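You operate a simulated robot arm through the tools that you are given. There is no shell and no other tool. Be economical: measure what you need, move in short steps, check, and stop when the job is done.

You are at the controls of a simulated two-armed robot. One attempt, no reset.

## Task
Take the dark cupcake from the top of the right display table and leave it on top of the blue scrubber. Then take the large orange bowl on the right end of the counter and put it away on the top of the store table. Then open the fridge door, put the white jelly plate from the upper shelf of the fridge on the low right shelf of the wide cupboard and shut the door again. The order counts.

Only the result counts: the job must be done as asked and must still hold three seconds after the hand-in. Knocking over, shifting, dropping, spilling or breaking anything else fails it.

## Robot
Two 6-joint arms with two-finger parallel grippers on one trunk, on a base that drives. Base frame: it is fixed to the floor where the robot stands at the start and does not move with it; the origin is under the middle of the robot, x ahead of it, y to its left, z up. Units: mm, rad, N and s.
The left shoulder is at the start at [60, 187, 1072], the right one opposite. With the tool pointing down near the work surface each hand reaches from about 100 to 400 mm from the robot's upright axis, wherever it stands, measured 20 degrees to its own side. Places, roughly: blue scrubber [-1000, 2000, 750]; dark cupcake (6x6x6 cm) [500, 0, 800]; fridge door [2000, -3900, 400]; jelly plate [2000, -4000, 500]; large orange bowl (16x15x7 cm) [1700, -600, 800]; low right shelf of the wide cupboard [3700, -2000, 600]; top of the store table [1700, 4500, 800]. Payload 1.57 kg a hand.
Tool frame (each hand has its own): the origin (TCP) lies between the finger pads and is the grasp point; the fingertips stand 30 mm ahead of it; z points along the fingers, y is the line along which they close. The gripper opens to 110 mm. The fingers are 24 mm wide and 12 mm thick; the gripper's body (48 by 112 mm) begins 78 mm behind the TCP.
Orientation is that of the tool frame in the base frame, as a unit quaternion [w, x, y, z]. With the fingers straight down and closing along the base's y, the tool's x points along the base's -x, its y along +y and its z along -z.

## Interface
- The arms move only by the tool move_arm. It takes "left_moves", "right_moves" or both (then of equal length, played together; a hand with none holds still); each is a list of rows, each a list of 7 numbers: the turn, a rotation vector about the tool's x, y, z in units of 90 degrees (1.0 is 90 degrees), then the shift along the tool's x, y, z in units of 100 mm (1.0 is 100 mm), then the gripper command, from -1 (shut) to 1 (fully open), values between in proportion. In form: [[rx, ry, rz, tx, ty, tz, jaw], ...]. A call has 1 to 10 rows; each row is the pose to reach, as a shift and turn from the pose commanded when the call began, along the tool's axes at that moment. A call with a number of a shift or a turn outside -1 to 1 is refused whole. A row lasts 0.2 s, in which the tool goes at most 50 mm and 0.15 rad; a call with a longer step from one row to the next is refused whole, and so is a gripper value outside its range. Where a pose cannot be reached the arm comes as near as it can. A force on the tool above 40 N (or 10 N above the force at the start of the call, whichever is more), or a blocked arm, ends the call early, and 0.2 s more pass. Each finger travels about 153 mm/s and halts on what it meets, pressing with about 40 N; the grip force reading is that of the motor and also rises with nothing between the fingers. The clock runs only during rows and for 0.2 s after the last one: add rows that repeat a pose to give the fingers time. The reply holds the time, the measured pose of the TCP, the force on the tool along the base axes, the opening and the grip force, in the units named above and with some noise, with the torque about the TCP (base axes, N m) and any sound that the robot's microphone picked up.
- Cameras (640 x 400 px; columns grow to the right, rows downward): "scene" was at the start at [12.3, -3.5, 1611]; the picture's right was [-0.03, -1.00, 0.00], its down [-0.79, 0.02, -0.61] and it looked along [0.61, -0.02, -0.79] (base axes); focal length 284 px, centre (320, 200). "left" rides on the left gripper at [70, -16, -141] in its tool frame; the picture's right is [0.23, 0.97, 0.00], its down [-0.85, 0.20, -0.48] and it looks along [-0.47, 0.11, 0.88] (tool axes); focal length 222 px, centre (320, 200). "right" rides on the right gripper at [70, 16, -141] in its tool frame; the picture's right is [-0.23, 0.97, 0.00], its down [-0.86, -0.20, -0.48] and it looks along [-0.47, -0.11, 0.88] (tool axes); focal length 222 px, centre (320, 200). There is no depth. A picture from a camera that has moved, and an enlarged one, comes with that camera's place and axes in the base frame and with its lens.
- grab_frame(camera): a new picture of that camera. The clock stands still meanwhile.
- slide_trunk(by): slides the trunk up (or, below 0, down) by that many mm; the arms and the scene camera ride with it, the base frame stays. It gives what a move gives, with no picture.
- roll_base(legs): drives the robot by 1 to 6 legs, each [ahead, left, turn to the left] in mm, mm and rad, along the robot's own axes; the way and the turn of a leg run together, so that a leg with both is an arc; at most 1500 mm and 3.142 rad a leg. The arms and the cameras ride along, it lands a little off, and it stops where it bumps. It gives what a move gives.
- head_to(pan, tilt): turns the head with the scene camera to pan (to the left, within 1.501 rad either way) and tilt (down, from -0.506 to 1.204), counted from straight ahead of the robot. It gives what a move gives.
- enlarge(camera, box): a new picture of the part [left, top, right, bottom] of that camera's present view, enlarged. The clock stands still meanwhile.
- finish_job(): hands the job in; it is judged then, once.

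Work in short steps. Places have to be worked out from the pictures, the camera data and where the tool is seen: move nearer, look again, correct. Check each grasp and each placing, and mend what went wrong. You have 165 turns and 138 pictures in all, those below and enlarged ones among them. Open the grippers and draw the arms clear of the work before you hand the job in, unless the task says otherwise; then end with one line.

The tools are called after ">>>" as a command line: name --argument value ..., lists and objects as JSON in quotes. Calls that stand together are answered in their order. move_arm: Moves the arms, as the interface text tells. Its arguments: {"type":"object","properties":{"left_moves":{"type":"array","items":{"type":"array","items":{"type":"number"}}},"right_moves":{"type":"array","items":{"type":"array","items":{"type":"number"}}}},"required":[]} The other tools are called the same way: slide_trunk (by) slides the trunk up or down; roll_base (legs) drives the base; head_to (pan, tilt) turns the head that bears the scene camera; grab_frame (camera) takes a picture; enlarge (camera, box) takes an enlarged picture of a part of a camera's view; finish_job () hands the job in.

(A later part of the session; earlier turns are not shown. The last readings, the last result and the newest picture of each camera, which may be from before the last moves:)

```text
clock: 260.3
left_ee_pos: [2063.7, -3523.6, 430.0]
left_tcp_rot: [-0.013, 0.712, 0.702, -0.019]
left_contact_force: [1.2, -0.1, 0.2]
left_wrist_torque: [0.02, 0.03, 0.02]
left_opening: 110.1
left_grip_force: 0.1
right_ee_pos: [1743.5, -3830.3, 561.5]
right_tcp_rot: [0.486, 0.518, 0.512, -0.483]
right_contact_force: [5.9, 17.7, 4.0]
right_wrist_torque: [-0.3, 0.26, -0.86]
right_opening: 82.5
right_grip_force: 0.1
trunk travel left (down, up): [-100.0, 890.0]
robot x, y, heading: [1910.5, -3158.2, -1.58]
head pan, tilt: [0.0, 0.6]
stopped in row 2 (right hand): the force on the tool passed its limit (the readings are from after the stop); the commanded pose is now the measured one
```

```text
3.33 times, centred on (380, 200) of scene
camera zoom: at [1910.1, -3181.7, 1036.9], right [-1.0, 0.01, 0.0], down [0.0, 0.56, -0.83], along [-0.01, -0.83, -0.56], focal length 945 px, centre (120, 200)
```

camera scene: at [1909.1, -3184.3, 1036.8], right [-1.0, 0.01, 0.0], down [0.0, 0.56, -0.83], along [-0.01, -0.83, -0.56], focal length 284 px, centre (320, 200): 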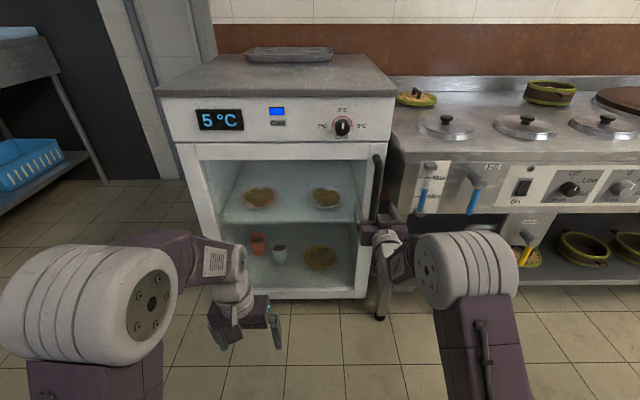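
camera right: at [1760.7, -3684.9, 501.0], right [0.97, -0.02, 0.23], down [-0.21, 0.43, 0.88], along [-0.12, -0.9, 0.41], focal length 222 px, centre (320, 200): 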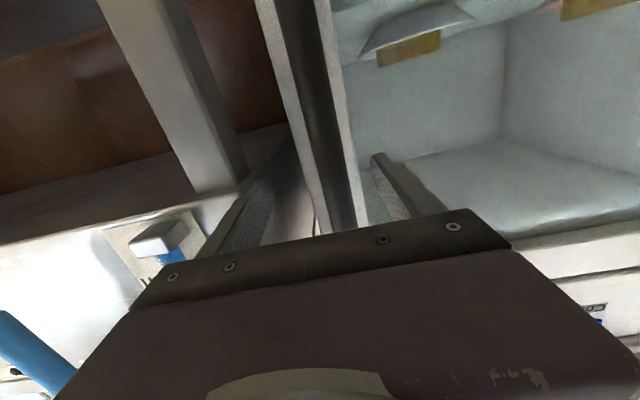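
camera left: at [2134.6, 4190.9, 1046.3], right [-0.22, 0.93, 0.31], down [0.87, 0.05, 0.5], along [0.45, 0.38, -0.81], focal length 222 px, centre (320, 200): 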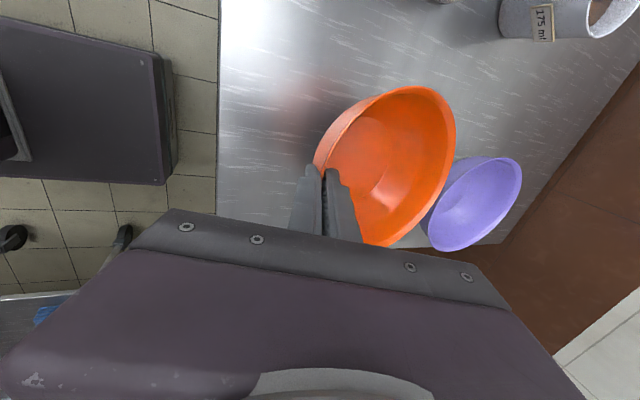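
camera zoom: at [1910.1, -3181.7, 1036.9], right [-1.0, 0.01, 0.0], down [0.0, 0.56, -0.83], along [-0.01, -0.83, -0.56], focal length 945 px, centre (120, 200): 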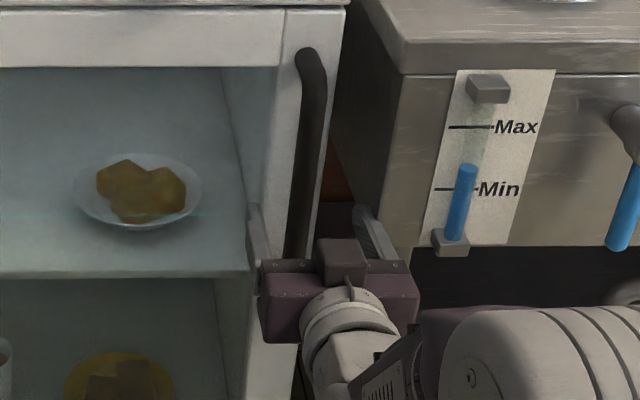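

Fingertips touch the door frame (front at y ≈ −3862); the bar lies between the fingers. I back off 4 mm and close on the bar.

>>> move_arm --right_moves '[[0, 0, 0, 0, 0, -0.04, 0.6], [0, 0, 0, 0, 0, -0.04, 0.0], [0, 0, 0, 0, 0, -0.04, -0.5], [0, 0, 0, 0, 0, -0.04, -1], [0, 0, 0, 0, 0, -0.04, -1], [0, 0, 0, 0, 0, -0.04, -1]]'

>>> grab_frame --camera "right"

```text
clock: 261.3
left_ee_pos: [2064.9, -3524.8, 429.3]
left_tcp_rot: [-0.012, 0.71, 0.704, -0.019]
left_contact_force: [0.0, -0.2, -0.1]
left_wrist_torque: [-0.01, 0.01, 0.0]
left_opening: 110.0
left_grip_force: 0.0
right_ee_pos: [1756.3, -3829.5, 558.7]
right_tcp_rot: [0.488, 0.512, 0.521, -0.477]
right_contact_force: [6.9, 0.6, 0.4]
right_wrist_torque: [-0.14, 0.33, 0.27]
right_opening: 19.9
right_grip_force: 33.3
trunk travel left (down, up): [-100.0, 890.0]
robot x, y, heading: [1910.6, -3156.7, -1.574]
head pan, tilt: [0.0, 0.6]
stopped in row 4 (right hand): the force on the tool passed its limit (the readings are from after the stop); the commanded pose is now the measured one
```

```text
53 pictures are left
camera right: at [1768.8, -3682.1, 499.2], right [0.97, 0.01, 0.23], down [-0.21, 0.42, 0.88], along [-0.09, -0.91, 0.41], focal length 222 px, centre (320, 200)
```

right: 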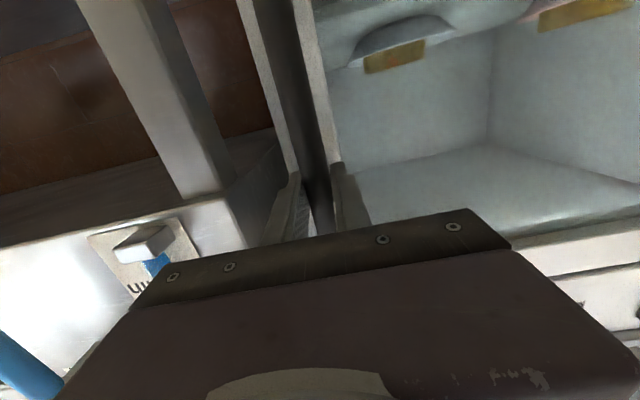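

The bar is gripped (20 mm). Hinge judged at [2255, −3890]; I swing the whole robot about the hinge in small arc legs to open the door.

>>> roll_base --legs '[[-34, 73, -0.1], [-34, 73, -0.1]]'

>>> grab_frame --camera "scene"

```text
clock: 263.1
left_ee_pos: [2141.3, -3494.4, 429.9]
left_tcp_rot: [-0.014, 0.777, 0.629, -0.017]
left_contact_force: [0.0, 0.2, -0.7]
left_wrist_torque: [-0.04, 0.0, -0.02]
left_opening: 109.9
left_grip_force: 0.0
right_ee_pos: [1775.3, -3731.8, 558.4]
right_tcp_rot: [0.437, 0.564, 0.465, -0.524]
right_contact_force: [-3.7, 1.3, 1.2]
right_wrist_torque: [0.19, 0.52, -0.14]
right_opening: 19.8
right_grip_force: 34.1
trunk travel left (down, up): [-100.0, 890.0]
robot x, y, heading: [2067.3, -3102.8, -1.773]
head pan, tilt: [0.0, 0.6]
```

```text
52 pictures are left
camera scene: at [2056.8, -3131.2, 1036.8], right [-0.98, 0.2, 0.0], down [0.11, 0.55, -0.83], along [-0.17, -0.81, -0.56], focal length 284 px, centre (320, 200)
```

scene: 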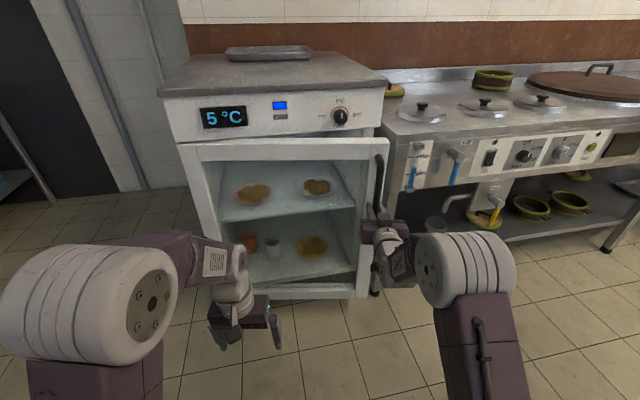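

The door is opening with small forces. I continue 0.6 rad.

>>> roll_base --legs '[[-34, 73, -0.1], [-34, 73, -0.1], [-34, 73, -0.1], [-34, 73, -0.1], [-34, 73, -0.1], [-34, 73, -0.1]]'

>>> roll_base --legs '[[-34, 73, -0.1], [-34, 73, -0.1], [-34, 73, -0.1], [-34, 73, -0.1], [-34, 73, -0.1], [-34, 73, -0.1]]'

>>> grab_frame --camera "scene"

```text
clock: 265.9
left_ee_pos: [2279.9, -3481.4, 429.0]
left_tcp_rot: [-0.017, 0.875, 0.484, -0.014]
left_contact_force: [0.4, 0.3, 0.2]
left_wrist_torque: [0.01, -0.01, 0.01]
left_opening: 110.0
left_grip_force: 0.1
right_ee_pos: [1850.5, -3575.5, 560.3]
right_tcp_rot: [0.337, 0.637, 0.355, -0.595]
right_contact_force: [-1.0, 0.0, -2.3]
right_wrist_torque: [-0.1, 0.69, -0.06]
right_opening: 19.6
right_grip_force: 33.1
trunk travel left (down, up): [-100.0, 890.0]
robot x, y, heading: [2343.6, -3086.6, -2.12]
head pan, tilt: [0.0, 0.6]
stopped in leg 4: the force on the tool passed its limit (the readings are from after the stop); the commanded pose is now the measured one
```

```text
clock: 268.3
left_ee_pos: [2386.8, -3504.7, 430.0]
left_tcp_rot: [-0.019, 0.933, 0.358, -0.012]
left_contact_force: [-0.1, 0.6, 0.0]
left_wrist_torque: [-0.02, 0.02, 0.0]
left_opening: 110.0
left_grip_force: 0.1
right_ee_pos: [1943.8, -3472.3, 558.9]
right_tcp_rot: [0.248, 0.683, 0.258, -0.637]
right_contact_force: [0.0, 0.8, -1.8]
right_wrist_torque: [0.38, 0.82, -0.03]
right_opening: 19.9
right_grip_force: 33.9
trunk travel left (down, up): [-100.0, 890.0]
robot x, y, heading: [2552.8, -3139.7, -2.404]
head pan, tilt: [0.0, 0.6]
stopped in leg 3: the force on the tool passed its limit (the readings are from after the stop); the commanded pose is now the measured one
```

```text
51 pictures are left
camera scene: at [2531.7, -3162.2, 1036.7], right [-0.67, 0.74, 0.0], down [0.42, 0.38, -0.82], along [-0.61, -0.56, -0.57], focal length 284 px, centre (320, 200)
```

scene: 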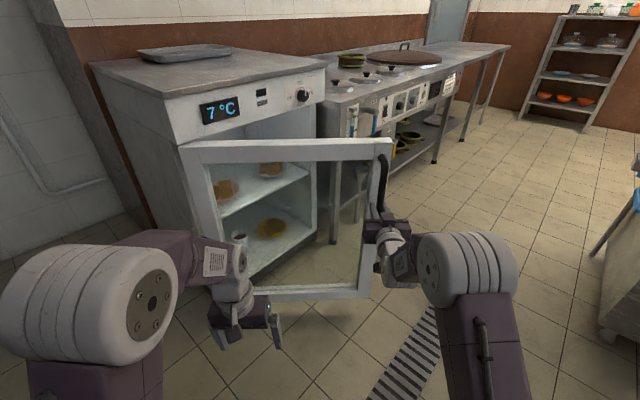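

Door open about 48°. Refitted hinge: [2287, −3882]; I continue with corrected arcs.

>>> roll_base --legs '[[-37, 70, -0.1], [-37, 70, -0.1], [-37, 70, -0.1], [-37, 70, -0.1], [-37, 70, -0.1], [-37, 70, -0.1]]'

>>> grab_frame --camera "right"

```text
clock: 272.6
left_ee_pos: [2584.8, -3626.7, 429.2]
left_tcp_rot: [-0.021, 0.997, 0.067, -0.006]
left_contact_force: [-0.2, -0.8, -0.2]
left_wrist_torque: [-0.01, 0.01, 0.02]
left_opening: 110.0
left_grip_force: 0.2
right_ee_pos: [2237.0, -3351.9, 559.2]
right_tcp_rot: [0.049, 0.729, 0.046, -0.681]
right_contact_force: [1.4, -9.7, -2.9]
right_wrist_torque: [0.79, 0.08, 0.01]
right_opening: 19.9
right_grip_force: 33.9
trunk travel left (down, up): [-100.0, 890.0]
robot x, y, heading: [2927.8, -3420.4, -3.0]
head pan, tilt: [0.0, 0.6]
```

```text
50 pictures are left
camera right: at [2383.2, -3348.6, 499.1], right [0.12, -0.96, 0.24], down [0.39, 0.26, 0.88], along [-0.91, -0.01, 0.41], focal length 222 px, centre (320, 200)
```

right: 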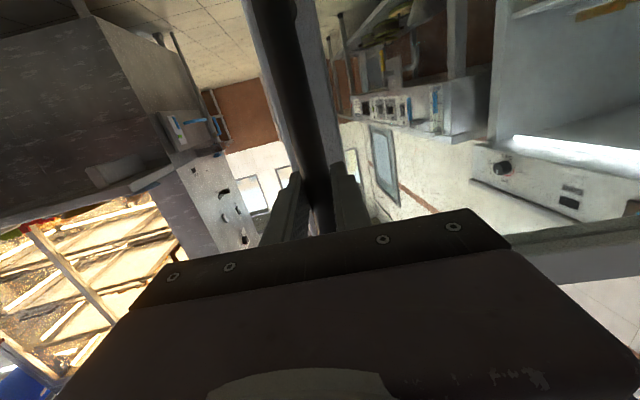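

About 82° open. A bit more for clearance.

>>> roll_base --legs '[[-37, 71, -0.1], [-37, 71, -0.1], [-37, 71, -0.1]]'

>>> head_to --pan 0.3 --tilt 0.5

>>> grab_frame --camera "scene"

```text
clock: 275.0
left_ee_pos: [2649.0, -3730.2, 430.5]
left_tcp_rot: [-0.022, 0.996, -0.082, -0.002]
left_contact_force: [-0.6, 0.5, -0.1]
left_wrist_torque: [-0.01, 0.01, -0.01]
left_opening: 110.0
left_grip_force: 0.0
right_ee_pos: [2397.1, -3362.8, 558.7]
right_tcp_rot: [-0.052, 0.727, -0.063, -0.682]
right_contact_force: [1.5, 4.9, -1.0]
right_wrist_torque: [0.81, -0.16, 0.0]
right_opening: 19.7
right_grip_force: 33.4
trunk travel left (down, up): [-100.0, 890.0]
robot x, y, heading: [3038.8, -3634.6, 2.979]
head pan, tilt: [0.0, 0.6]
```

```text
clock: 275.8
left_ee_pos: [2649.1, -3729.2, 430.2]
left_tcp_rot: [-0.023, 0.996, -0.082, -0.003]
left_contact_force: [-0.2, 0.6, -1.3]
left_wrist_torque: [-0.02, -0.01, -0.01]
left_opening: 109.8
left_grip_force: 0.0
right_ee_pos: [2397.6, -3363.8, 558.0]
right_tcp_rot: [-0.052, 0.727, -0.063, -0.682]
right_contact_force: [-0.6, 1.7, -0.8]
right_wrist_torque: [0.82, -0.22, -0.04]
right_opening: 19.6
right_grip_force: 33.9
trunk travel left (down, up): [-100.0, 890.0]
robot x, y, heading: [3036.2, -3636.9, 2.983]
head pan, tilt: [0.3, 0.499]
```

```text
49 pictures are left
camera scene: at [3004.2, -3659.2, 1045.8], right [-0.14, 0.99, 0.0], down [0.47, 0.07, -0.88], along [-0.87, -0.12, -0.48], focal length 284 px, centre (320, 200)
```

scene: 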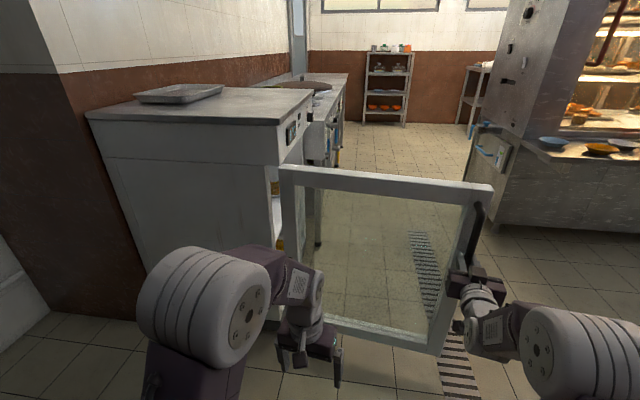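

The door stands about 100° open. I release the handle and back off, stepping sideways clear of the door.

>>> move_arm --right_moves '[[0, 0, 0, 0, 0, 0, -0.5], [0, 0, 0, 0, 0, 0, 0.0], [0, 0, 0, 0, 0, -0.2, 0.3], [0, 0, 0, 0, 0, -0.5, 0.3], [0, 0, 0, 0, 0, -0.5, 0.3]]'

>>> roll_base --legs '[[-50, 0, 0]]'

>>> grab_frame --camera "scene"

```text
clock: 277.0
left_ee_pos: [2648.4, -3729.2, 429.0]
left_tcp_rot: [-0.022, 0.996, -0.082, -0.003]
left_contact_force: [0.4, -0.2, 0.7]
left_wrist_torque: [-0.02, 0.04, 0.0]
left_opening: 110.0
left_grip_force: 0.1
right_ee_pos: [2433.7, -3370.5, 578.9]
right_tcp_rot: [-0.051, 0.73, -0.062, -0.678]
right_contact_force: [0.3, -1.0, 0.2]
right_wrist_torque: [0.02, 0.0, 0.0]
right_opening: 71.7
right_grip_force: 0.0
right hand out of reach, approached as far as the arm can: row 3, 4, 5
trunk travel left (down, up): [-100.0, 890.0]
robot x, y, heading: [3035.1, -3637.3, 2.987]
head pan, tilt: [0.3, 0.499]
```

```text
clock: 277.9
left_ee_pos: [2698.4, -3736.9, 429.6]
left_tcp_rot: [-0.022, 0.996, -0.082, -0.003]
left_contact_force: [-0.4, -0.8, 0.2]
left_wrist_torque: [-0.01, -0.03, 0.03]
left_opening: 110.2
left_grip_force: 0.0
right_ee_pos: [2482.6, -3376.9, 579.5]
right_tcp_rot: [-0.051, 0.73, -0.063, -0.678]
right_contact_force: [-0.5, 0.2, 0.5]
right_wrist_torque: [0.0, -0.03, -0.01]
right_opening: 71.5
right_grip_force: 0.1
trunk travel left (down, up): [-100.0, 890.0]
robot x, y, heading: [3089.0, -3643.9, 2.984]
head pan, tilt: [0.3, 0.499]
```

```text
48 pictures are left
camera scene: at [3054.1, -3667.3, 1045.8], right [-0.14, 0.99, 0.0], down [0.47, 0.07, -0.88], along [-0.87, -0.12, -0.48], focal length 284 px, centre (320, 200)
```

scene: 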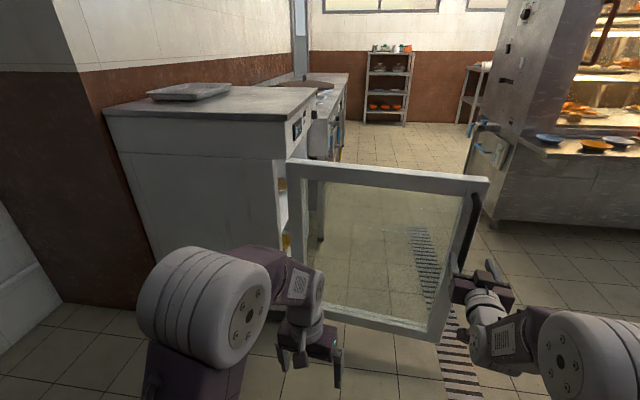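

Clear of the handle. I raise the trunk 400 mm so the arms pass above the door, then drive round to the front of the fridge.

>>> slide_trunk --by 400

>>> roll_base --legs '[[0, -250, 0], [400, -500, 0], [0, 0, 1.73], [0, -1080, 0]]'

>>> head_to --pan 0.1 --tilt 0.6

>>> grab_frame --camera "scene"

```text
clock: 281.8
left_ee_pos: [2698.7, -3736.5, 830.2]
left_tcp_rot: [-0.022, 0.996, -0.082, -0.002]
left_contact_force: [0.2, 1.3, 0.0]
left_wrist_torque: [0.04, -0.03, -0.02]
left_opening: 109.8
left_grip_force: 0.1
right_ee_pos: [2482.9, -3377.4, 979.2]
right_tcp_rot: [-0.052, 0.73, -0.064, -0.678]
right_contact_force: [0.6, -1.2, 0.1]
right_wrist_torque: [0.01, 0.03, 0.0]
right_opening: 71.4
right_grip_force: 0.0
trunk travel left (down, up): [-500.0, 490.0]
robot x, y, heading: [3084.7, -3640.6, 2.982]
head pan, tilt: [0.3, 0.499]
```

```text
clock: 295.3
left_ee_pos: [1981.4, -3222.4, 829.7]
left_tcp_rot: [-0.013, 0.711, 0.703, -0.018]
left_contact_force: [0.2, -0.3, 0.4]
left_wrist_torque: [0.01, -0.01, 0.01]
left_opening: 110.0
left_grip_force: 0.0
right_ee_pos: [1658.3, -3489.4, 978.4]
right_tcp_rot: [0.481, 0.525, 0.512, -0.481]
right_contact_force: [0.2, -0.1, 0.5]
right_wrist_torque: [0.01, -0.04, -0.01]
right_opening: 71.5
right_grip_force: 0.1
trunk travel left (down, up): [-500.0, 490.0]
robot x, y, heading: [1828.2, -2851.7, -1.575]
head pan, tilt: [0.3, 0.499]
stopped in leg 4: the robot was blocked; the commanded pose is now the measured one
```

```text
clock: 296.1
left_ee_pos: [1982.1, -3222.1, 829.1]
left_tcp_rot: [-0.013, 0.711, 0.703, -0.017]
left_contact_force: [-0.3, 0.4, -0.3]
left_wrist_torque: [-0.01, 0.01, 0.0]
left_opening: 110.0
left_grip_force: 0.1
right_ee_pos: [1658.5, -3488.9, 978.6]
right_tcp_rot: [0.481, 0.524, 0.513, -0.481]
right_contact_force: [0.4, 0.2, 0.0]
right_wrist_torque: [0.02, 0.0, -0.02]
right_opening: 71.4
right_grip_force: 0.1
trunk travel left (down, up): [-500.0, 490.0]
robot x, y, heading: [1828.9, -2851.8, -1.574]
head pan, tilt: [0.099, 0.6]
```

```text
47 pictures are left
camera scene: at [1836.7, -2880.5, 1436.8], right [-1.0, -0.09, 0.0], down [-0.05, 0.56, -0.83], along [0.08, -0.82, -0.56], focal length 284 px, centre (320, 200)
```

scene: 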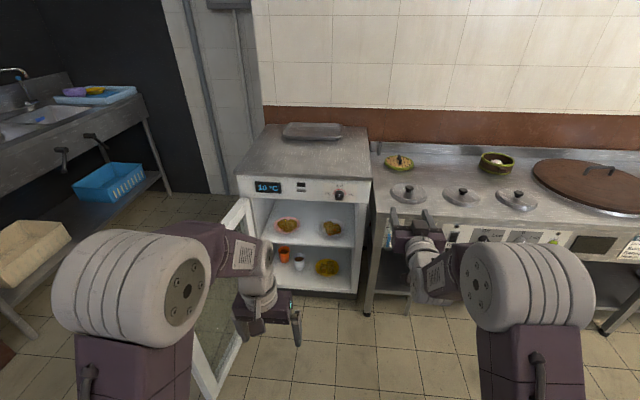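

The base was blocked at x 1828 while moving right. I look to the right to see what is there before moving on.

>>> head_to --pan -1.4 --tilt 0.7

>>> grab_frame --camera "scene"

```text
clock: 297.7
left_ee_pos: [1982.2, -3222.4, 830.3]
left_tcp_rot: [-0.013, 0.711, 0.703, -0.018]
left_contact_force: [-0.2, -1.0, -0.2]
left_wrist_torque: [-0.03, 0.0, -0.03]
left_opening: 110.1
left_grip_force: 0.0
right_ee_pos: [1658.8, -3489.3, 978.6]
right_tcp_rot: [0.481, 0.524, 0.512, -0.482]
right_contact_force: [0.1, 0.2, -0.2]
right_wrist_torque: [0.04, 0.01, -0.02]
right_opening: 71.6
right_grip_force: 0.1
trunk travel left (down, up): [-500.0, 490.0]
robot x, y, heading: [1831.4, -2853.4, -1.58]
head pan, tilt: [-1.4, 0.7]
```

```text
46 pictures are left
camera scene: at [1744.8, -2806.7, 1428.1], right [-0.16, 0.99, 0.0], down [0.64, 0.11, -0.77], along [-0.75, -0.13, -0.64], focal length 284 px, centre (320, 200)
```

scene: 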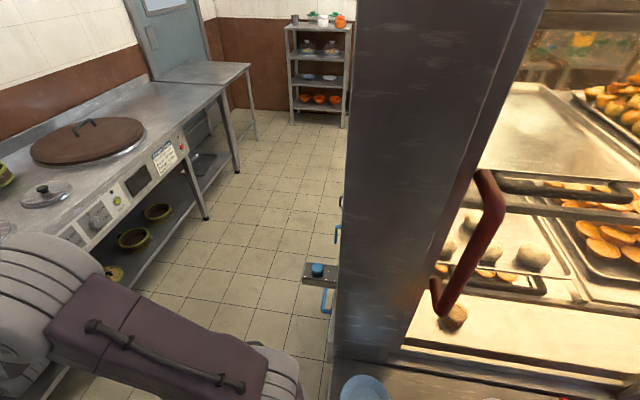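

The robot touched the glass cabinet's shelf end. I check that its plates are undisturbed, and retreat.

>>> roll_base --legs '[[0, 60, 0]]'

>>> head_to --pan -1.5 --tilt 1.1

>>> grab_frame --camera "scene"

```text
clock: 298.6
left_ee_pos: [2043.4, -3222.3, 829.1]
left_tcp_rot: [-0.013, 0.711, 0.703, -0.02]
left_contact_force: [0.6, -0.1, 0.6]
left_wrist_torque: [0.0, 0.03, 0.02]
left_opening: 109.9
left_grip_force: 0.1
right_ee_pos: [1721.1, -3489.4, 979.6]
right_tcp_rot: [0.481, 0.523, 0.513, -0.482]
right_contact_force: [1.3, 0.5, -0.2]
right_wrist_torque: [0.02, -0.03, -0.05]
right_opening: 71.5
right_grip_force: 0.1
trunk travel left (down, up): [-500.0, 490.0]
robot x, y, heading: [1887.2, -2847.5, -1.578]
head pan, tilt: [-1.4, 0.7]
```

```text
clock: 299.5
left_ee_pos: [2042.5, -3221.9, 830.3]
left_tcp_rot: [-0.012, 0.711, 0.703, -0.019]
left_contact_force: [-0.1, 1.1, -0.3]
left_wrist_torque: [0.02, 0.03, -0.01]
left_opening: 110.3
left_grip_force: 0.0
right_ee_pos: [1718.5, -3488.9, 977.9]
right_tcp_rot: [0.481, 0.524, 0.512, -0.482]
right_contact_force: [-0.5, -0.3, -0.1]
right_wrist_torque: [0.02, -0.01, 0.0]
right_opening: 71.6
right_grip_force: 0.0
trunk travel left (down, up): [-500.0, 490.0]
robot x, y, heading: [1889.7, -2849.3, -1.575]
head pan, tilt: [-1.499, 1.1]
```

```text
45 pictures are left
camera scene: at [1825.0, -2797.1, 1398.2], right [-0.07, 1.0, 0.0], down [0.89, 0.06, -0.45], along [-0.45, -0.03, -0.89], focal length 284 px, centre (320, 200)
```

scene: 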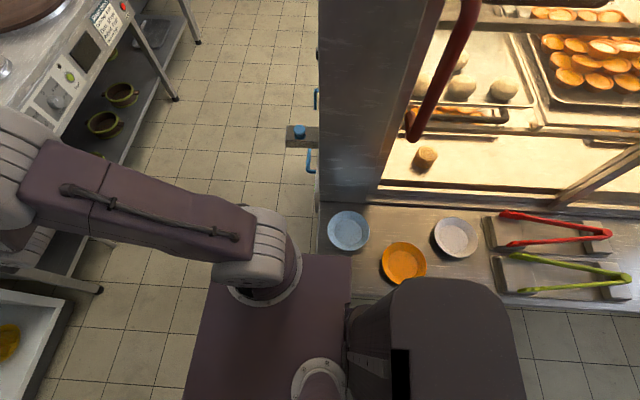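

Plates and tongs on the cabinet shelf stand undisturbed. I tuck the right hand back to pointing down, drive past the shelf end, then step right in front of the fridge.

>>> move_arm --right_moves '[[0, 0.09, 0, 0, 0, -0.1, 0.3], [0, 0.18, 0, 0, 0, -0.2, 0.3], [0, 0.27, 0, 0, 0, -0.3, 0.3], [0, 0.36, 0, 0, 0, -0.4, 0.3], [0, 0.45, 0, 0, 0, -0.5, 0.3], [0, 0.54, 0, 0, 0, -0.6, 0.3], [0, 0.63, 0, 0, 0, -0.7, 0.3], [0, 0.72, 0, 0, 0, -0.8, 0.3], [0, 0.81, 0, 0, 0, -0.9, 0.3], [0, 0.9, 0, 0, 0, -1, 0.3]]'

>>> roll_base --legs '[[280, 0, 0], [0, -180, 0]]'

>>> head_to --pan 0.15 --tilt 0.75

>>> grab_frame --camera "scene"

```text
clock: 301.7
left_ee_pos: [2041.4, -3223.4, 829.3]
left_tcp_rot: [-0.013, 0.712, 0.702, -0.018]
left_contact_force: [0.0, 0.2, -0.2]
left_wrist_torque: [0.01, -0.01, 0.01]
left_opening: 109.8
left_grip_force: 0.0
right_ee_pos: [1719.9, -3389.5, 986.7]
right_tcp_rot: [0.031, 0.71, 0.703, -0.025]
right_contact_force: [-0.3, -0.4, -0.1]
right_wrist_torque: [0.02, 0.0, -0.01]
right_opening: 71.7
right_grip_force: 0.1
right hand out of reach, approached as far as the arm can: row 4
trunk travel left (down, up): [-500.0, 490.0]
robot x, y, heading: [1888.5, -2850.8, -1.58]
head pan, tilt: [-1.499, 1.1]
```

```text
clock: 304.8
left_ee_pos: [1858.7, -3503.8, 830.3]
left_tcp_rot: [-0.012, 0.711, 0.703, -0.018]
left_contact_force: [0.4, -0.5, -0.8]
left_wrist_torque: [0.04, -0.03, 0.02]
left_opening: 109.9
left_grip_force: 0.1
right_ee_pos: [1537.7, -3670.9, 987.3]
right_tcp_rot: [0.032, 0.71, 0.703, -0.025]
right_contact_force: [-0.6, -0.3, -0.6]
right_wrist_torque: [-0.01, -0.02, -0.01]
right_opening: 71.5
right_grip_force: 0.0
trunk travel left (down, up): [-500.0, 490.0]
robot x, y, heading: [1705.4, -3134.1, -1.572]
head pan, tilt: [-1.499, 1.1]
```

```text
clock: 306.5
left_ee_pos: [1860.2, -3502.8, 829.0]
left_tcp_rot: [-0.012, 0.71, 0.703, -0.019]
left_contact_force: [0.5, -0.3, -0.7]
left_wrist_torque: [0.04, 0.03, -0.01]
left_opening: 110.2
left_grip_force: 0.2
right_ee_pos: [1538.2, -3670.7, 987.1]
right_tcp_rot: [0.033, 0.71, 0.703, -0.025]
right_contact_force: [0.4, -0.1, -0.1]
right_wrist_torque: [0.05, 0.01, 0.02]
right_opening: 71.7
right_grip_force: 0.0
trunk travel left (down, up): [-500.0, 490.0]
robot x, y, heading: [1708.1, -3129.2, -1.571]
head pan, tilt: [0.15, 0.75]
```

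```text
44 pictures are left
camera scene: at [1717.2, -3156.1, 1423.8], right [-0.99, -0.15, 0.0], down [-0.1, 0.68, -0.73], along [0.11, -0.72, -0.68], focal length 284 px, centre (320, 200)
```

scene: 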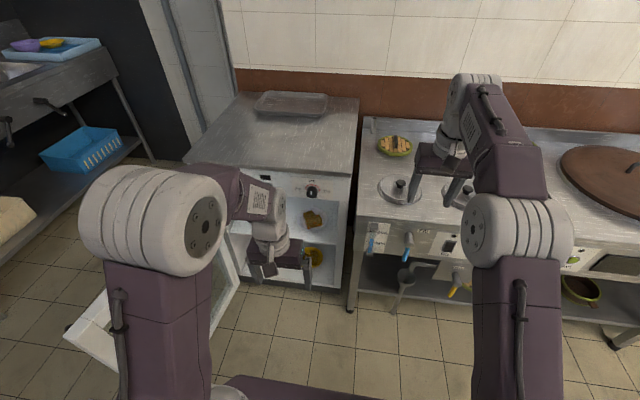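

I retract the right hand from over the stove while rolling the left hand 90° for a rim pinch.

>>> move_arm --left_moves '[[0, 0, 0.095, 0, 0, 0, 0.2], [0, 0, 0.19, 0, 0, 0, 0.2], [0, 0, 0.285, 0, 0, 0, 0.2], [0, 0, 0.38, 0, 0, 0, 0.2], [0, 0, 0.475, 0, 0, 0, 0.2], [0, 0, 0.57, 0, 0, 0, 0.2], [0, 0, 0.665, 0, 0, 0, 0.2], [0, 0, 0.76, 0, 0, 0, 0.2], [0, 0, 0.855, 0, 0, 0, 0.2], [0, 0, 0.95, 0, 0, 0, 0.2]]' --right_moves '[[0, 0, 0, 0.1, 0, 0, 0.3], [0, 0, 0, 0.2, 0, 0, 0.3], [0, 0, 0, 0.3, 0, 0, 0.3], [0, 0, 0, 0.4, 0, 0, 0.3], [0, 0, 0, 0.5, 0, 0, 0.3], [0, 0, 0, 0.6, 0, 0, 0.3], [0, 0, 0, 0.7, 0, 0, 0.3], [0, 0, 0, 0.8, 0, 0, 0.3], [0, 0, 0, 0.9, 0, 0, 0.3], [0, 0, 0, 1, 0, 0, 0.3]]'

>>> move_arm --left_moves '[[-0.09, 0, 0.01, 0, 0, 0, 0.2], [-0.18, 0, 0.02, 0, 0.2, 0, 0.2], [-0.27, 0, 0.03, 0, 0.4, 0, 0.2], [-0.36, 0, 0.04, 0, 0.6, 0, 0.2], [-0.45, 0, 0.05, 0, 0.8, 0, 0.2], [-0.5, 0, 0.05, 0, 0.8, 0, 0.2]]' --right_moves '[[0, 0, 0, 0.2, 0, 0, 0.3], [0, 0, 0, 0.4, 0, 0, 0.3], [0, 0, 0, 0.6, 0, 0, 0.3], [0, 0, 0, 0.7, 0, 0, 0.3], [0, 0, 0, 0.7, 0, 0, 0.3], [0, 0, 0, 0.7, 0, 0, 0.3]]'

```text
clock: 308.7
left_ee_pos: [1859.7, -3502.4, 829.5]
left_tcp_rot: [0.004, 0.999, 0.032, -0.022]
left_contact_force: [0.3, 0.1, -0.1]
left_wrist_torque: [0.02, 0.0, 0.01]
left_opening: 66.1
left_grip_force: 0.1
right_ee_pos: [1539.1, -3571.1, 980.0]
right_tcp_rot: [0.033, 0.71, 0.703, -0.026]
right_contact_force: [0.1, 0.3, -0.5]
right_wrist_torque: [-0.05, 0.02, 0.01]
right_opening: 71.5
right_grip_force: 0.1
trunk travel left (down, up): [-500.0, 490.0]
robot x, y, heading: [1707.7, -3131.8, -1.58]
head pan, tilt: [0.15, 0.75]
```

```text
clock: 310.1
left_ee_pos: [1864.1, -3583.5, 830.7]
left_tcp_rot: [0.387, 0.922, 0.002, -0.006]
left_contact_force: [-0.6, -1.1, -0.1]
left_wrist_torque: [0.02, 0.02, 0.01]
left_opening: 66.3
left_grip_force: 0.1
left hand out of reach, approached as far as the arm can: row 4
right_ee_pos: [1539.8, -3499.7, 973.5]
right_tcp_rot: [0.033, 0.71, 0.703, -0.026]
right_contact_force: [0.3, 0.1, -0.1]
right_wrist_torque: [0.0, -0.01, 0.01]
right_opening: 71.5
right_grip_force: 0.1
trunk travel left (down, up): [-500.0, 490.0]
robot x, y, heading: [1708.8, -3136.4, -1.576]
head pan, tilt: [0.15, 0.75]
```

Left hand now points forward-down at 45°. I lower the trunk 330 mm and look at the plate.

>>> slide_trunk --by -330

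>>> roll_base --legs '[[120, 0, 0]]'

>>> grab_frame --camera "left"

>>> grab_frame --camera "scene"

```text
clock: 313.3
left_ee_pos: [1864.9, -3582.6, 500.2]
left_tcp_rot: [0.386, 0.923, 0.002, -0.006]
left_contact_force: [-0.1, -0.2, 0.9]
left_wrist_torque: [-0.01, -0.02, 0.0]
left_opening: 66.1
left_grip_force: 0.1
right_ee_pos: [1540.5, -3500.8, 643.6]
right_tcp_rot: [0.032, 0.71, 0.703, -0.025]
right_contact_force: [0.1, -0.7, -0.4]
right_wrist_torque: [0.0, 0.0, -0.04]
right_opening: 71.3
right_grip_force: 0.0
trunk travel left (down, up): [-170.0, 820.0]
robot x, y, heading: [1709.8, -3131.0, -1.568]
head pan, tilt: [0.15, 0.75]
```

```text
clock: 314.6
left_ee_pos: [1865.6, -3704.4, 500.4]
left_tcp_rot: [0.386, 0.922, 0.003, -0.006]
left_contact_force: [0.5, -0.1, 0.1]
left_wrist_torque: [-0.02, -0.02, -0.01]
left_opening: 65.9
left_grip_force: 0.1
right_ee_pos: [1539.8, -3620.3, 642.6]
right_tcp_rot: [0.033, 0.711, 0.702, -0.026]
right_contact_force: [0.2, 0.3, -0.2]
right_wrist_torque: [-0.03, -0.03, -0.04]
right_opening: 71.6
right_grip_force: 0.1
trunk travel left (down, up): [-170.0, 820.0]
robot x, y, heading: [1709.4, -3252.0, -1.579]
head pan, tilt: [0.15, 0.75]
```

```text
43 pictures are left
camera left: at [1936.4, -3592.1, 587.5], right [0.24, -0.68, 0.69], down [-0.85, 0.2, 0.49], along [-0.48, -0.7, -0.53], focal length 222 px, centre (320, 200)
```

left: 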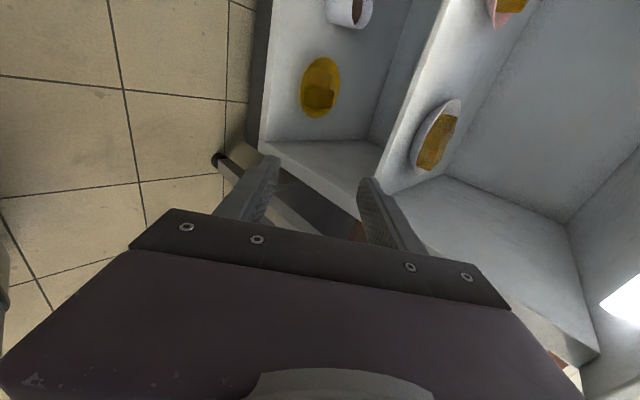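

```text
42 pictures are left
camera scene: at [1716.7, -3276.1, 1093.8], right [-0.99, -0.15, 0.0], down [-0.1, 0.67, -0.73], along [0.11, -0.72, -0.68], focal length 284 px, centre (320, 200)
```

scene: 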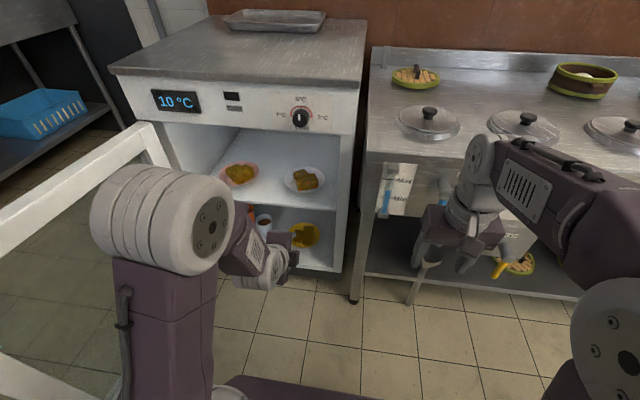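

Plate centre triangulates to about [1890, −4053, 455]. I zoom both views for its rim and the shelf edge.

>>> enlarge --camera "left" --box '[350, 60, 530, 240]'

>>> enlarge --camera "scene" --box '[200, 130, 360, 250]'

```text
2.22 times, centred on (440, 150) of left
camera zoom: at [1936.4, -3592.1, 587.5], right [0.24, -0.68, 0.69], down [-0.85, 0.2, 0.49], along [-0.48, -0.7, -0.53], focal length 494 px, centre (53, 311)
```

zoom: 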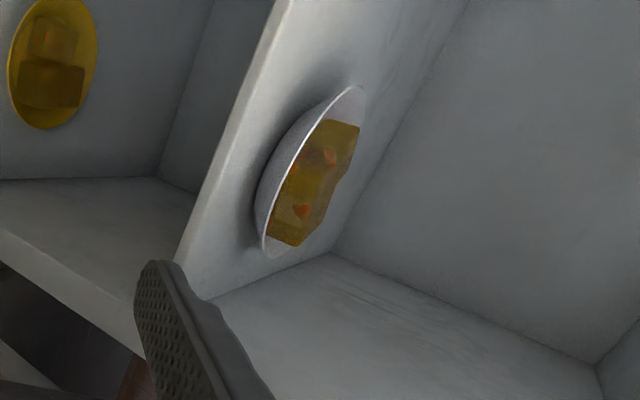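

```text
3.33 times, centred on (280, 190) of scene
camera zoom: at [1716.7, -3276.1, 1093.8], right [-0.99, -0.15, 0.0], down [-0.1, 0.67, -0.73], along [0.11, -0.72, -0.68], focal length 945 px, centre (453, 233)
```

zoom: 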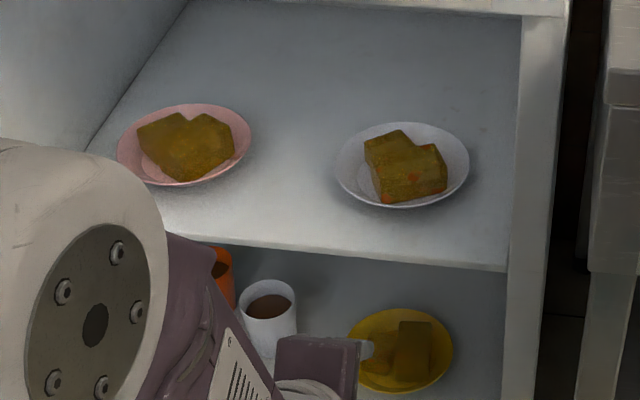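

Rim near point ≈ [1885, −3980, 455], shelf top ≈ 424 with its front edge at y ≈ −3942. I roll 80 mm ahead and extend the left hand into the opening above the plate's near rim.

>>> roll_base --legs '[[80, 0, 0]]'

>>> move_arm --left_moves '[[0, 0, 0, 0.05, 0.25, 0.2, 0.0], [0, 0, 0, 0.1, 0.5, 0.45, -0.3], [0, 0, 0, 0.19, 0.75, 0.7, -0.5], [0, 0, 0, 0.19, 0.9, 0.85, -0.5], [0, 0, 0, 0.19, 0.9, 0.85, -0.5]]'

>>> grab_frame --camera "left"

>>> enlarge --camera "scene" --box '[200, 100, 360, 220]'

```text
clock: 315.6
left_ee_pos: [1864.9, -3783.4, 499.8]
left_tcp_rot: [0.386, 0.923, 0.002, -0.007]
left_contact_force: [-0.6, -0.2, 0.4]
left_wrist_torque: [0.0, -0.01, -0.02]
left_opening: 66.0
left_grip_force: 0.0
right_ee_pos: [1539.8, -3701.1, 643.0]
right_tcp_rot: [0.032, 0.71, 0.703, -0.026]
right_contact_force: [-0.6, 0.2, -1.0]
right_wrist_torque: [0.03, 0.0, 0.06]
right_opening: 71.4
right_grip_force: 0.0
trunk travel left (down, up): [-170.0, 820.0]
robot x, y, heading: [1709.1, -3335.6, -1.573]
head pan, tilt: [0.15, 0.75]
```

```text
clock: 316.8
left_ee_pos: [1884.8, -3906.7, 504.4]
left_tcp_rot: [0.387, 0.922, 0.002, -0.006]
left_contact_force: [-1.2, -0.1, 0.2]
left_wrist_torque: [-0.01, -0.01, 0.01]
left_opening: 27.5
left_grip_force: 0.1
right_ee_pos: [1539.8, -3701.2, 643.3]
right_tcp_rot: [0.033, 0.71, 0.703, -0.025]
right_contact_force: [0.3, 0.0, 0.1]
right_wrist_torque: [-0.01, 0.02, -0.01]
right_opening: 71.6
right_grip_force: 0.1
trunk travel left (down, up): [-170.0, 820.0]
robot x, y, heading: [1702.5, -3333.3, -1.578]
head pan, tilt: [0.15, 0.75]
```

```text
39 pictures are left
camera left: at [1955.2, -3795.7, 591.6], right [0.24, -0.68, 0.69], down [-0.85, 0.2, 0.49], along [-0.47, -0.7, -0.53], focal length 222 px, centre (320, 200)
```

left: 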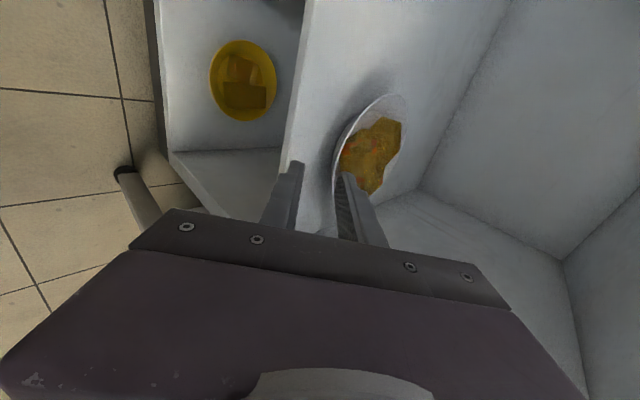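

```text
3.33 times, centred on (280, 160) of scene
camera zoom: at [1716.5, -3356.0, 1093.8], right [-0.99, -0.15, 0.0], down [-0.1, 0.67, -0.73], along [0.11, -0.72, -0.68], focal length 945 px, centre (453, 333)
```

zoom: 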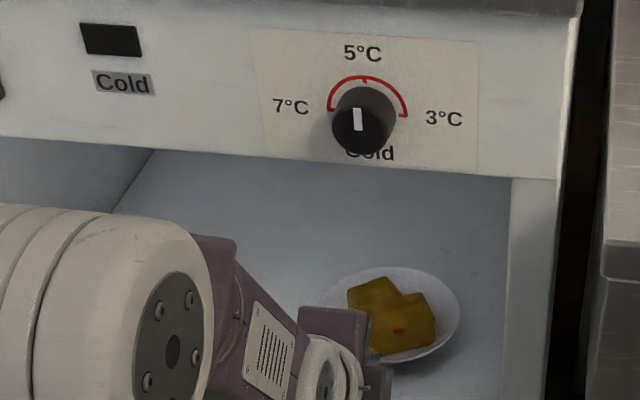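

I zoom the hand view to see how the fingertips lie relative to the rim.

>>> enlarge --camera "left" --box '[250, 80, 430, 250]'

```text
2.35 times, centred on (340, 165) of left
camera zoom: at [1955.2, -3795.7, 591.6], right [0.24, -0.68, 0.69], down [-0.85, 0.2, 0.49], along [-0.47, -0.7, -0.53], focal length 523 px, centre (273, 282)
```

zoom: 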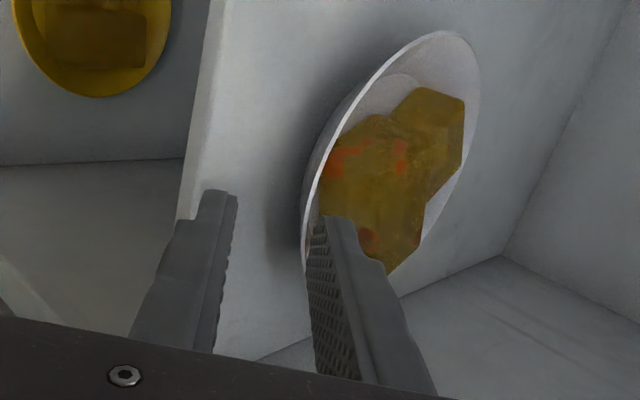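

Rim lies 16 mm further along the closing axis and about 57 mm ahead of the tips. I correct and advance 45 mm, then look.

>>> move_arm --left_moves '[[0, 0, 0, 0, 0.16, 0.1, -0.5], [0, 0, 0, 0, 0.16, 0.3, -0.5], [0, 0, 0, 0, 0.16, 0.45, -0.5], [0, 0, 0, 0, 0.16, 0.45, -0.5]]'

>>> enlarge --camera "left" --box '[250, 80, 430, 250]'

```text
clock: 317.8
left_ee_pos: [1883.3, -3950.0, 483.8]
left_tcp_rot: [0.387, 0.922, 0.001, -0.007]
left_contact_force: [-0.6, 0.7, 0.2]
left_wrist_torque: [0.03, 0.0, 0.04]
left_opening: 27.5
left_grip_force: 0.1
right_ee_pos: [1539.2, -3701.2, 643.2]
right_tcp_rot: [0.033, 0.71, 0.703, -0.025]
right_contact_force: [-0.4, 0.3, 1.0]
right_wrist_torque: [0.01, 0.0, -0.01]
right_opening: 71.6
right_grip_force: 0.1
trunk travel left (down, up): [-170.0, 820.0]
robot x, y, heading: [1706.3, -3330.1, -1.572]
head pan, tilt: [0.15, 0.75]
```

```text
2.35 times, centred on (340, 165) of left
camera zoom: at [1954.3, -3839.0, 571.3], right [0.24, -0.68, 0.69], down [-0.85, 0.2, 0.49], along [-0.47, -0.7, -0.53], focal length 523 px, centre (273, 282)
```

zoom: 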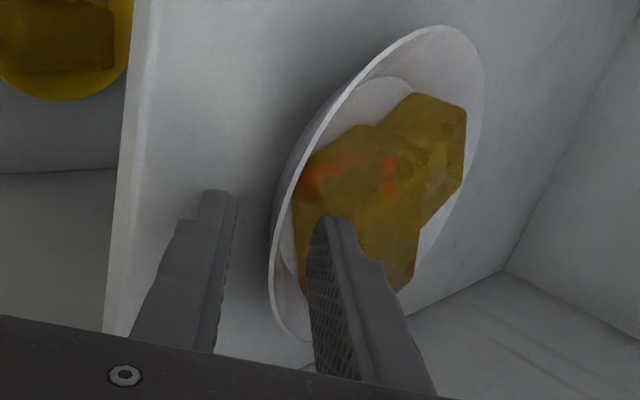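

The rim now lies midway between the tips. I advance 24 mm so the fingers overlap the rim ~12 mm, clear of shelf and jelly.

>>> move_arm --left_moves '[[0, 0, 0, 0, 0, 0.08, -0.5], [0, 0, 0, 0, 0, 0.16, -0.5], [0, 0, 0, 0, 0, 0.24, -0.5], [0, 0, 0, 0, 0, 0.24, -0.5]]'

>>> enlarge --camera "left" --box '[250, 80, 430, 250]'

```text
clock: 318.5
left_ee_pos: [1882.9, -3959.4, 478.0]
left_tcp_rot: [0.39, 0.921, 0.003, -0.006]
left_contact_force: [-1.7, 22.4, 23.3]
left_wrist_torque: [0.71, -0.12, 0.18]
left_opening: 25.9
left_grip_force: 0.0
right_ee_pos: [1539.9, -3697.7, 645.0]
right_tcp_rot: [0.035, 0.709, 0.703, -0.027]
right_contact_force: [0.2, 0.2, 0.4]
right_wrist_torque: [0.0, 0.0, 0.03]
right_opening: 71.4
right_grip_force: 0.1
trunk travel left (down, up): [-170.0, 820.0]
robot x, y, heading: [1706.8, -3331.5, -1.574]
head pan, tilt: [0.15, 0.75]
stopped in row 3 (left hand): the force on the tool passed its limit (the readings are from after the stop); the commanded pose is now the measured one
```

```text
2.35 times, centred on (340, 165) of left
camera zoom: at [1954.4, -3848.7, 564.4], right [0.24, -0.68, 0.7], down [-0.85, 0.21, 0.49], along [-0.47, -0.71, -0.53], focal length 523 px, centre (273, 282)
```

zoom: 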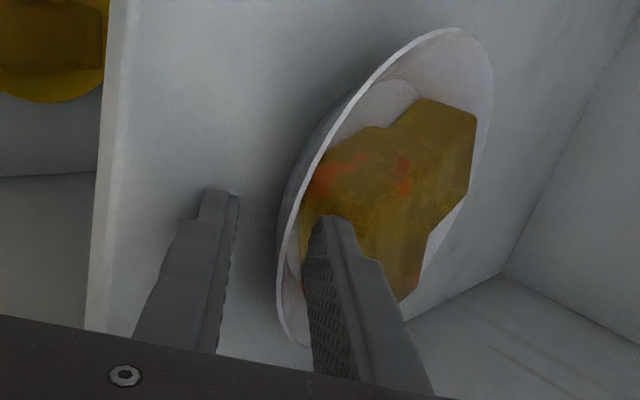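

The torque sign shows the outer fingertip touched the shelf itself, so the shelf is ~438 and the rim ~466: the rim is already ~14 mm between the fingers. I ease up 3 mm and close gently.

>>> move_arm --left_moves '[[0, 0, 0, 0, 0.02, -0.02, -0.5], [0, 0, 0, 0, 0.02, -0.02, -0.65], [0, 0, 0, 0, 0.02, -0.02, -0.8], [0, 0, 0, 0, 0.02, -0.02, -1], [0, 0, 0, 0, 0.02, -0.02, -1], [0, 0, 0, 0, 0.02, -0.02, -1]]'

>>> enlarge --camera "left" --box '[250, 80, 430, 250]'

```text
clock: 319.9
left_ee_pos: [1883.2, -3963.4, 477.3]
left_tcp_rot: [0.389, 0.921, 0.002, -0.007]
left_contact_force: [0.5, -4.9, 11.7]
left_wrist_torque: [-0.62, -0.05, 0.0]
left_opening: 4.5
left_grip_force: 24.2
right_ee_pos: [1540.4, -3700.0, 643.7]
right_tcp_rot: [0.033, 0.71, 0.703, -0.026]
right_contact_force: [-0.1, 0.1, 0.1]
right_wrist_torque: [-0.04, 0.04, 0.01]
right_opening: 71.6
right_grip_force: 0.1
trunk travel left (down, up): [-170.0, 820.0]
robot x, y, heading: [1708.2, -3332.3, -1.577]
head pan, tilt: [0.15, 0.75]
```

```text
2.35 times, centred on (340, 165) of left
camera zoom: at [1954.8, -3851.1, 564.7], right [0.24, -0.68, 0.69], down [-0.85, 0.2, 0.49], along [-0.47, -0.7, -0.53], focal length 523 px, centre (273, 282)
```

zoom: 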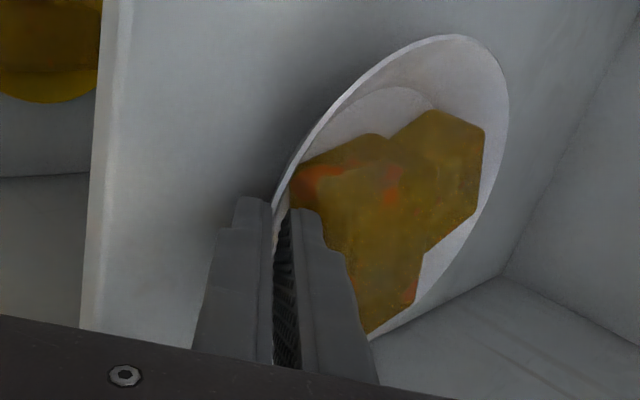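

The rim is pinched at 4.5 mm. I lift slowly by 25 mm and check.

>>> move_arm --left_moves '[[0, 0, 0, 0, 0.03, -0.03, -1], [0, 0, 0, 0, 0.06, -0.06, -1], [0, 0, 0, 0, 0.09, -0.09, -1], [0, 0, 0, 0, 0.13, -0.13, -1], [0, 0, 0, 0, 0.18, -0.18, -1], [0, 0, 0, 0, 0.18, -0.18, -1]]'

>>> enlarge --camera "left" --box '[230, 60, 450, 260]'

>>> enlarge --camera "scene" --box '[200, 100, 360, 220]'

```text
clock: 321.3
left_ee_pos: [1885.1, -3962.2, 501.2]
left_tcp_rot: [0.387, 0.922, 0.001, -0.007]
left_contact_force: [-0.8, -0.5, -1.8]
left_wrist_torque: [0.18, 0.0, 0.0]
left_opening: 3.6
left_grip_force: 24.5
right_ee_pos: [1540.5, -3701.7, 641.1]
right_tcp_rot: [0.032, 0.709, 0.704, -0.025]
right_contact_force: [0.5, -0.2, -0.1]
right_wrist_torque: [0.01, -0.04, 0.01]
right_opening: 71.7
right_grip_force: 0.0
trunk travel left (down, up): [-170.0, 820.0]
robot x, y, heading: [1709.1, -3334.7, -1.57]
head pan, tilt: [0.15, 0.75]
```

```text
2.00 times, centred on (340, 160) of left
camera zoom: at [1955.7, -3850.9, 588.6], right [0.24, -0.68, 0.69], down [-0.85, 0.2, 0.49], along [-0.47, -0.7, -0.53], focal length 444 px, centre (280, 280)
```

zoom: 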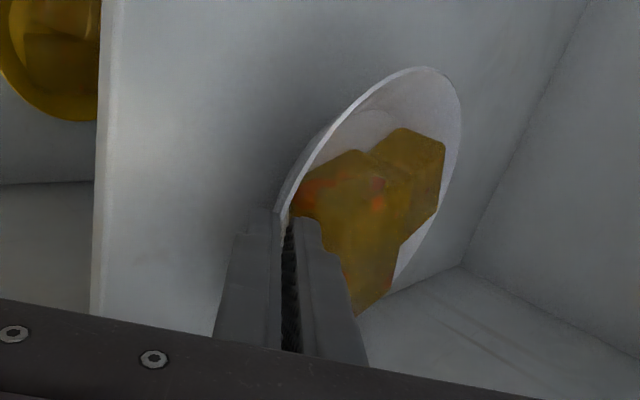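

```text
3.33 times, centred on (280, 160) of scene
camera zoom: at [1716.6, -3355.9, 1093.8], right [-0.99, -0.15, 0.0], down [-0.1, 0.67, -0.73], along [0.11, -0.72, -0.68], focal length 945 px, centre (453, 333)
```

zoom: 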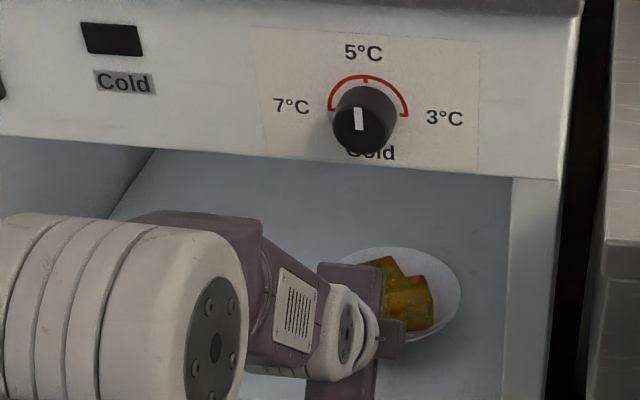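

The plate is up and level (≈0.2 kg). I lift a little more and back the base straight out slowly.

>>> move_arm --left_moves '[[0, 0, 0, 0, 0.06, -0.06, -1], [0, 0, 0, 0, 0.12, -0.12, -1], [0, 0, 0, 0, 0.18, -0.18, -1], [0, 0, 0, 0, 0.18, -0.18, -1]]'

>>> roll_base --legs '[[-100, 0, 0], [-230, 0, 0]]'

>>> grab_frame --camera "left"

>>> grab_frame --camera "scene"

```text
clock: 322.3
left_ee_pos: [1885.1, -3962.5, 525.9]
left_tcp_rot: [0.387, 0.922, 0.002, -0.006]
left_contact_force: [-0.6, 0.1, -2.3]
left_wrist_torque: [0.18, -0.04, 0.01]
left_opening: 3.5
left_grip_force: 25.0
right_ee_pos: [1540.4, -3701.4, 643.6]
right_tcp_rot: [0.032, 0.709, 0.704, -0.025]
right_contact_force: [0.6, 0.4, 0.2]
right_wrist_torque: [-0.02, -0.02, -0.02]
right_opening: 71.6
right_grip_force: 0.0
trunk travel left (down, up): [-170.0, 820.0]
robot x, y, heading: [1704.5, -3333.2, -1.575]
head pan, tilt: [0.15, 0.75]
```

```text
clock: 324.8
left_ee_pos: [1888.4, -3653.4, 526.0]
left_tcp_rot: [0.386, 0.923, 0.005, -0.006]
left_contact_force: [-0.3, 0.2, -1.4]
left_wrist_torque: [0.18, -0.03, 0.02]
left_opening: 3.4
left_grip_force: 24.8
right_ee_pos: [1543.2, -3394.1, 643.7]
right_tcp_rot: [0.032, 0.708, 0.705, -0.025]
right_contact_force: [-0.5, 0.4, 0.2]
right_wrist_torque: [-0.02, 0.02, 0.0]
right_opening: 71.6
right_grip_force: 0.1
trunk travel left (down, up): [-170.0, 820.0]
robot x, y, heading: [1710.9, -3026.6, -1.564]
head pan, tilt: [0.15, 0.75]
stopped in leg 2: the robot was blocked; the commanded pose is now the measured one
```

```text
31 pictures are left
camera left: at [1959.8, -3542.1, 613.3], right [0.24, -0.68, 0.69], down [-0.85, 0.2, 0.49], along [-0.47, -0.7, -0.53], focal length 222 px, centre (320, 200)
```

left: 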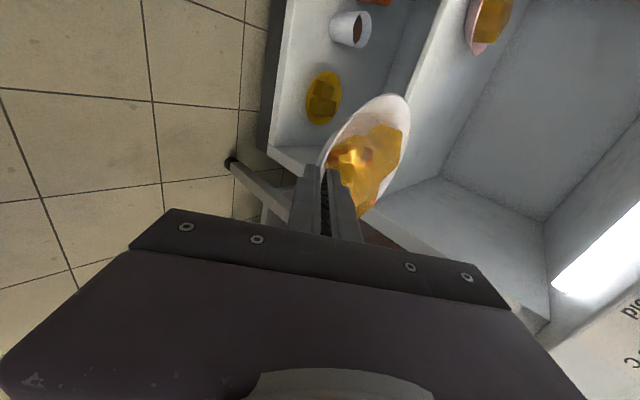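

```text
30 pictures are left
camera scene: at [1717.9, -3048.3, 1093.8], right [-0.99, -0.15, 0.0], down [-0.1, 0.67, -0.73], along [0.11, -0.72, -0.68], focal length 284 px, centre (320, 200)
```

scene: 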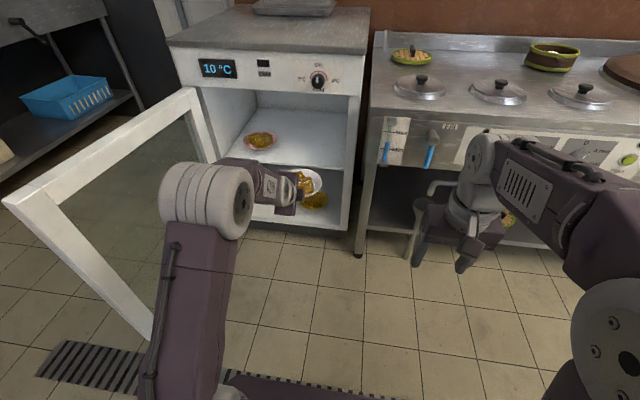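

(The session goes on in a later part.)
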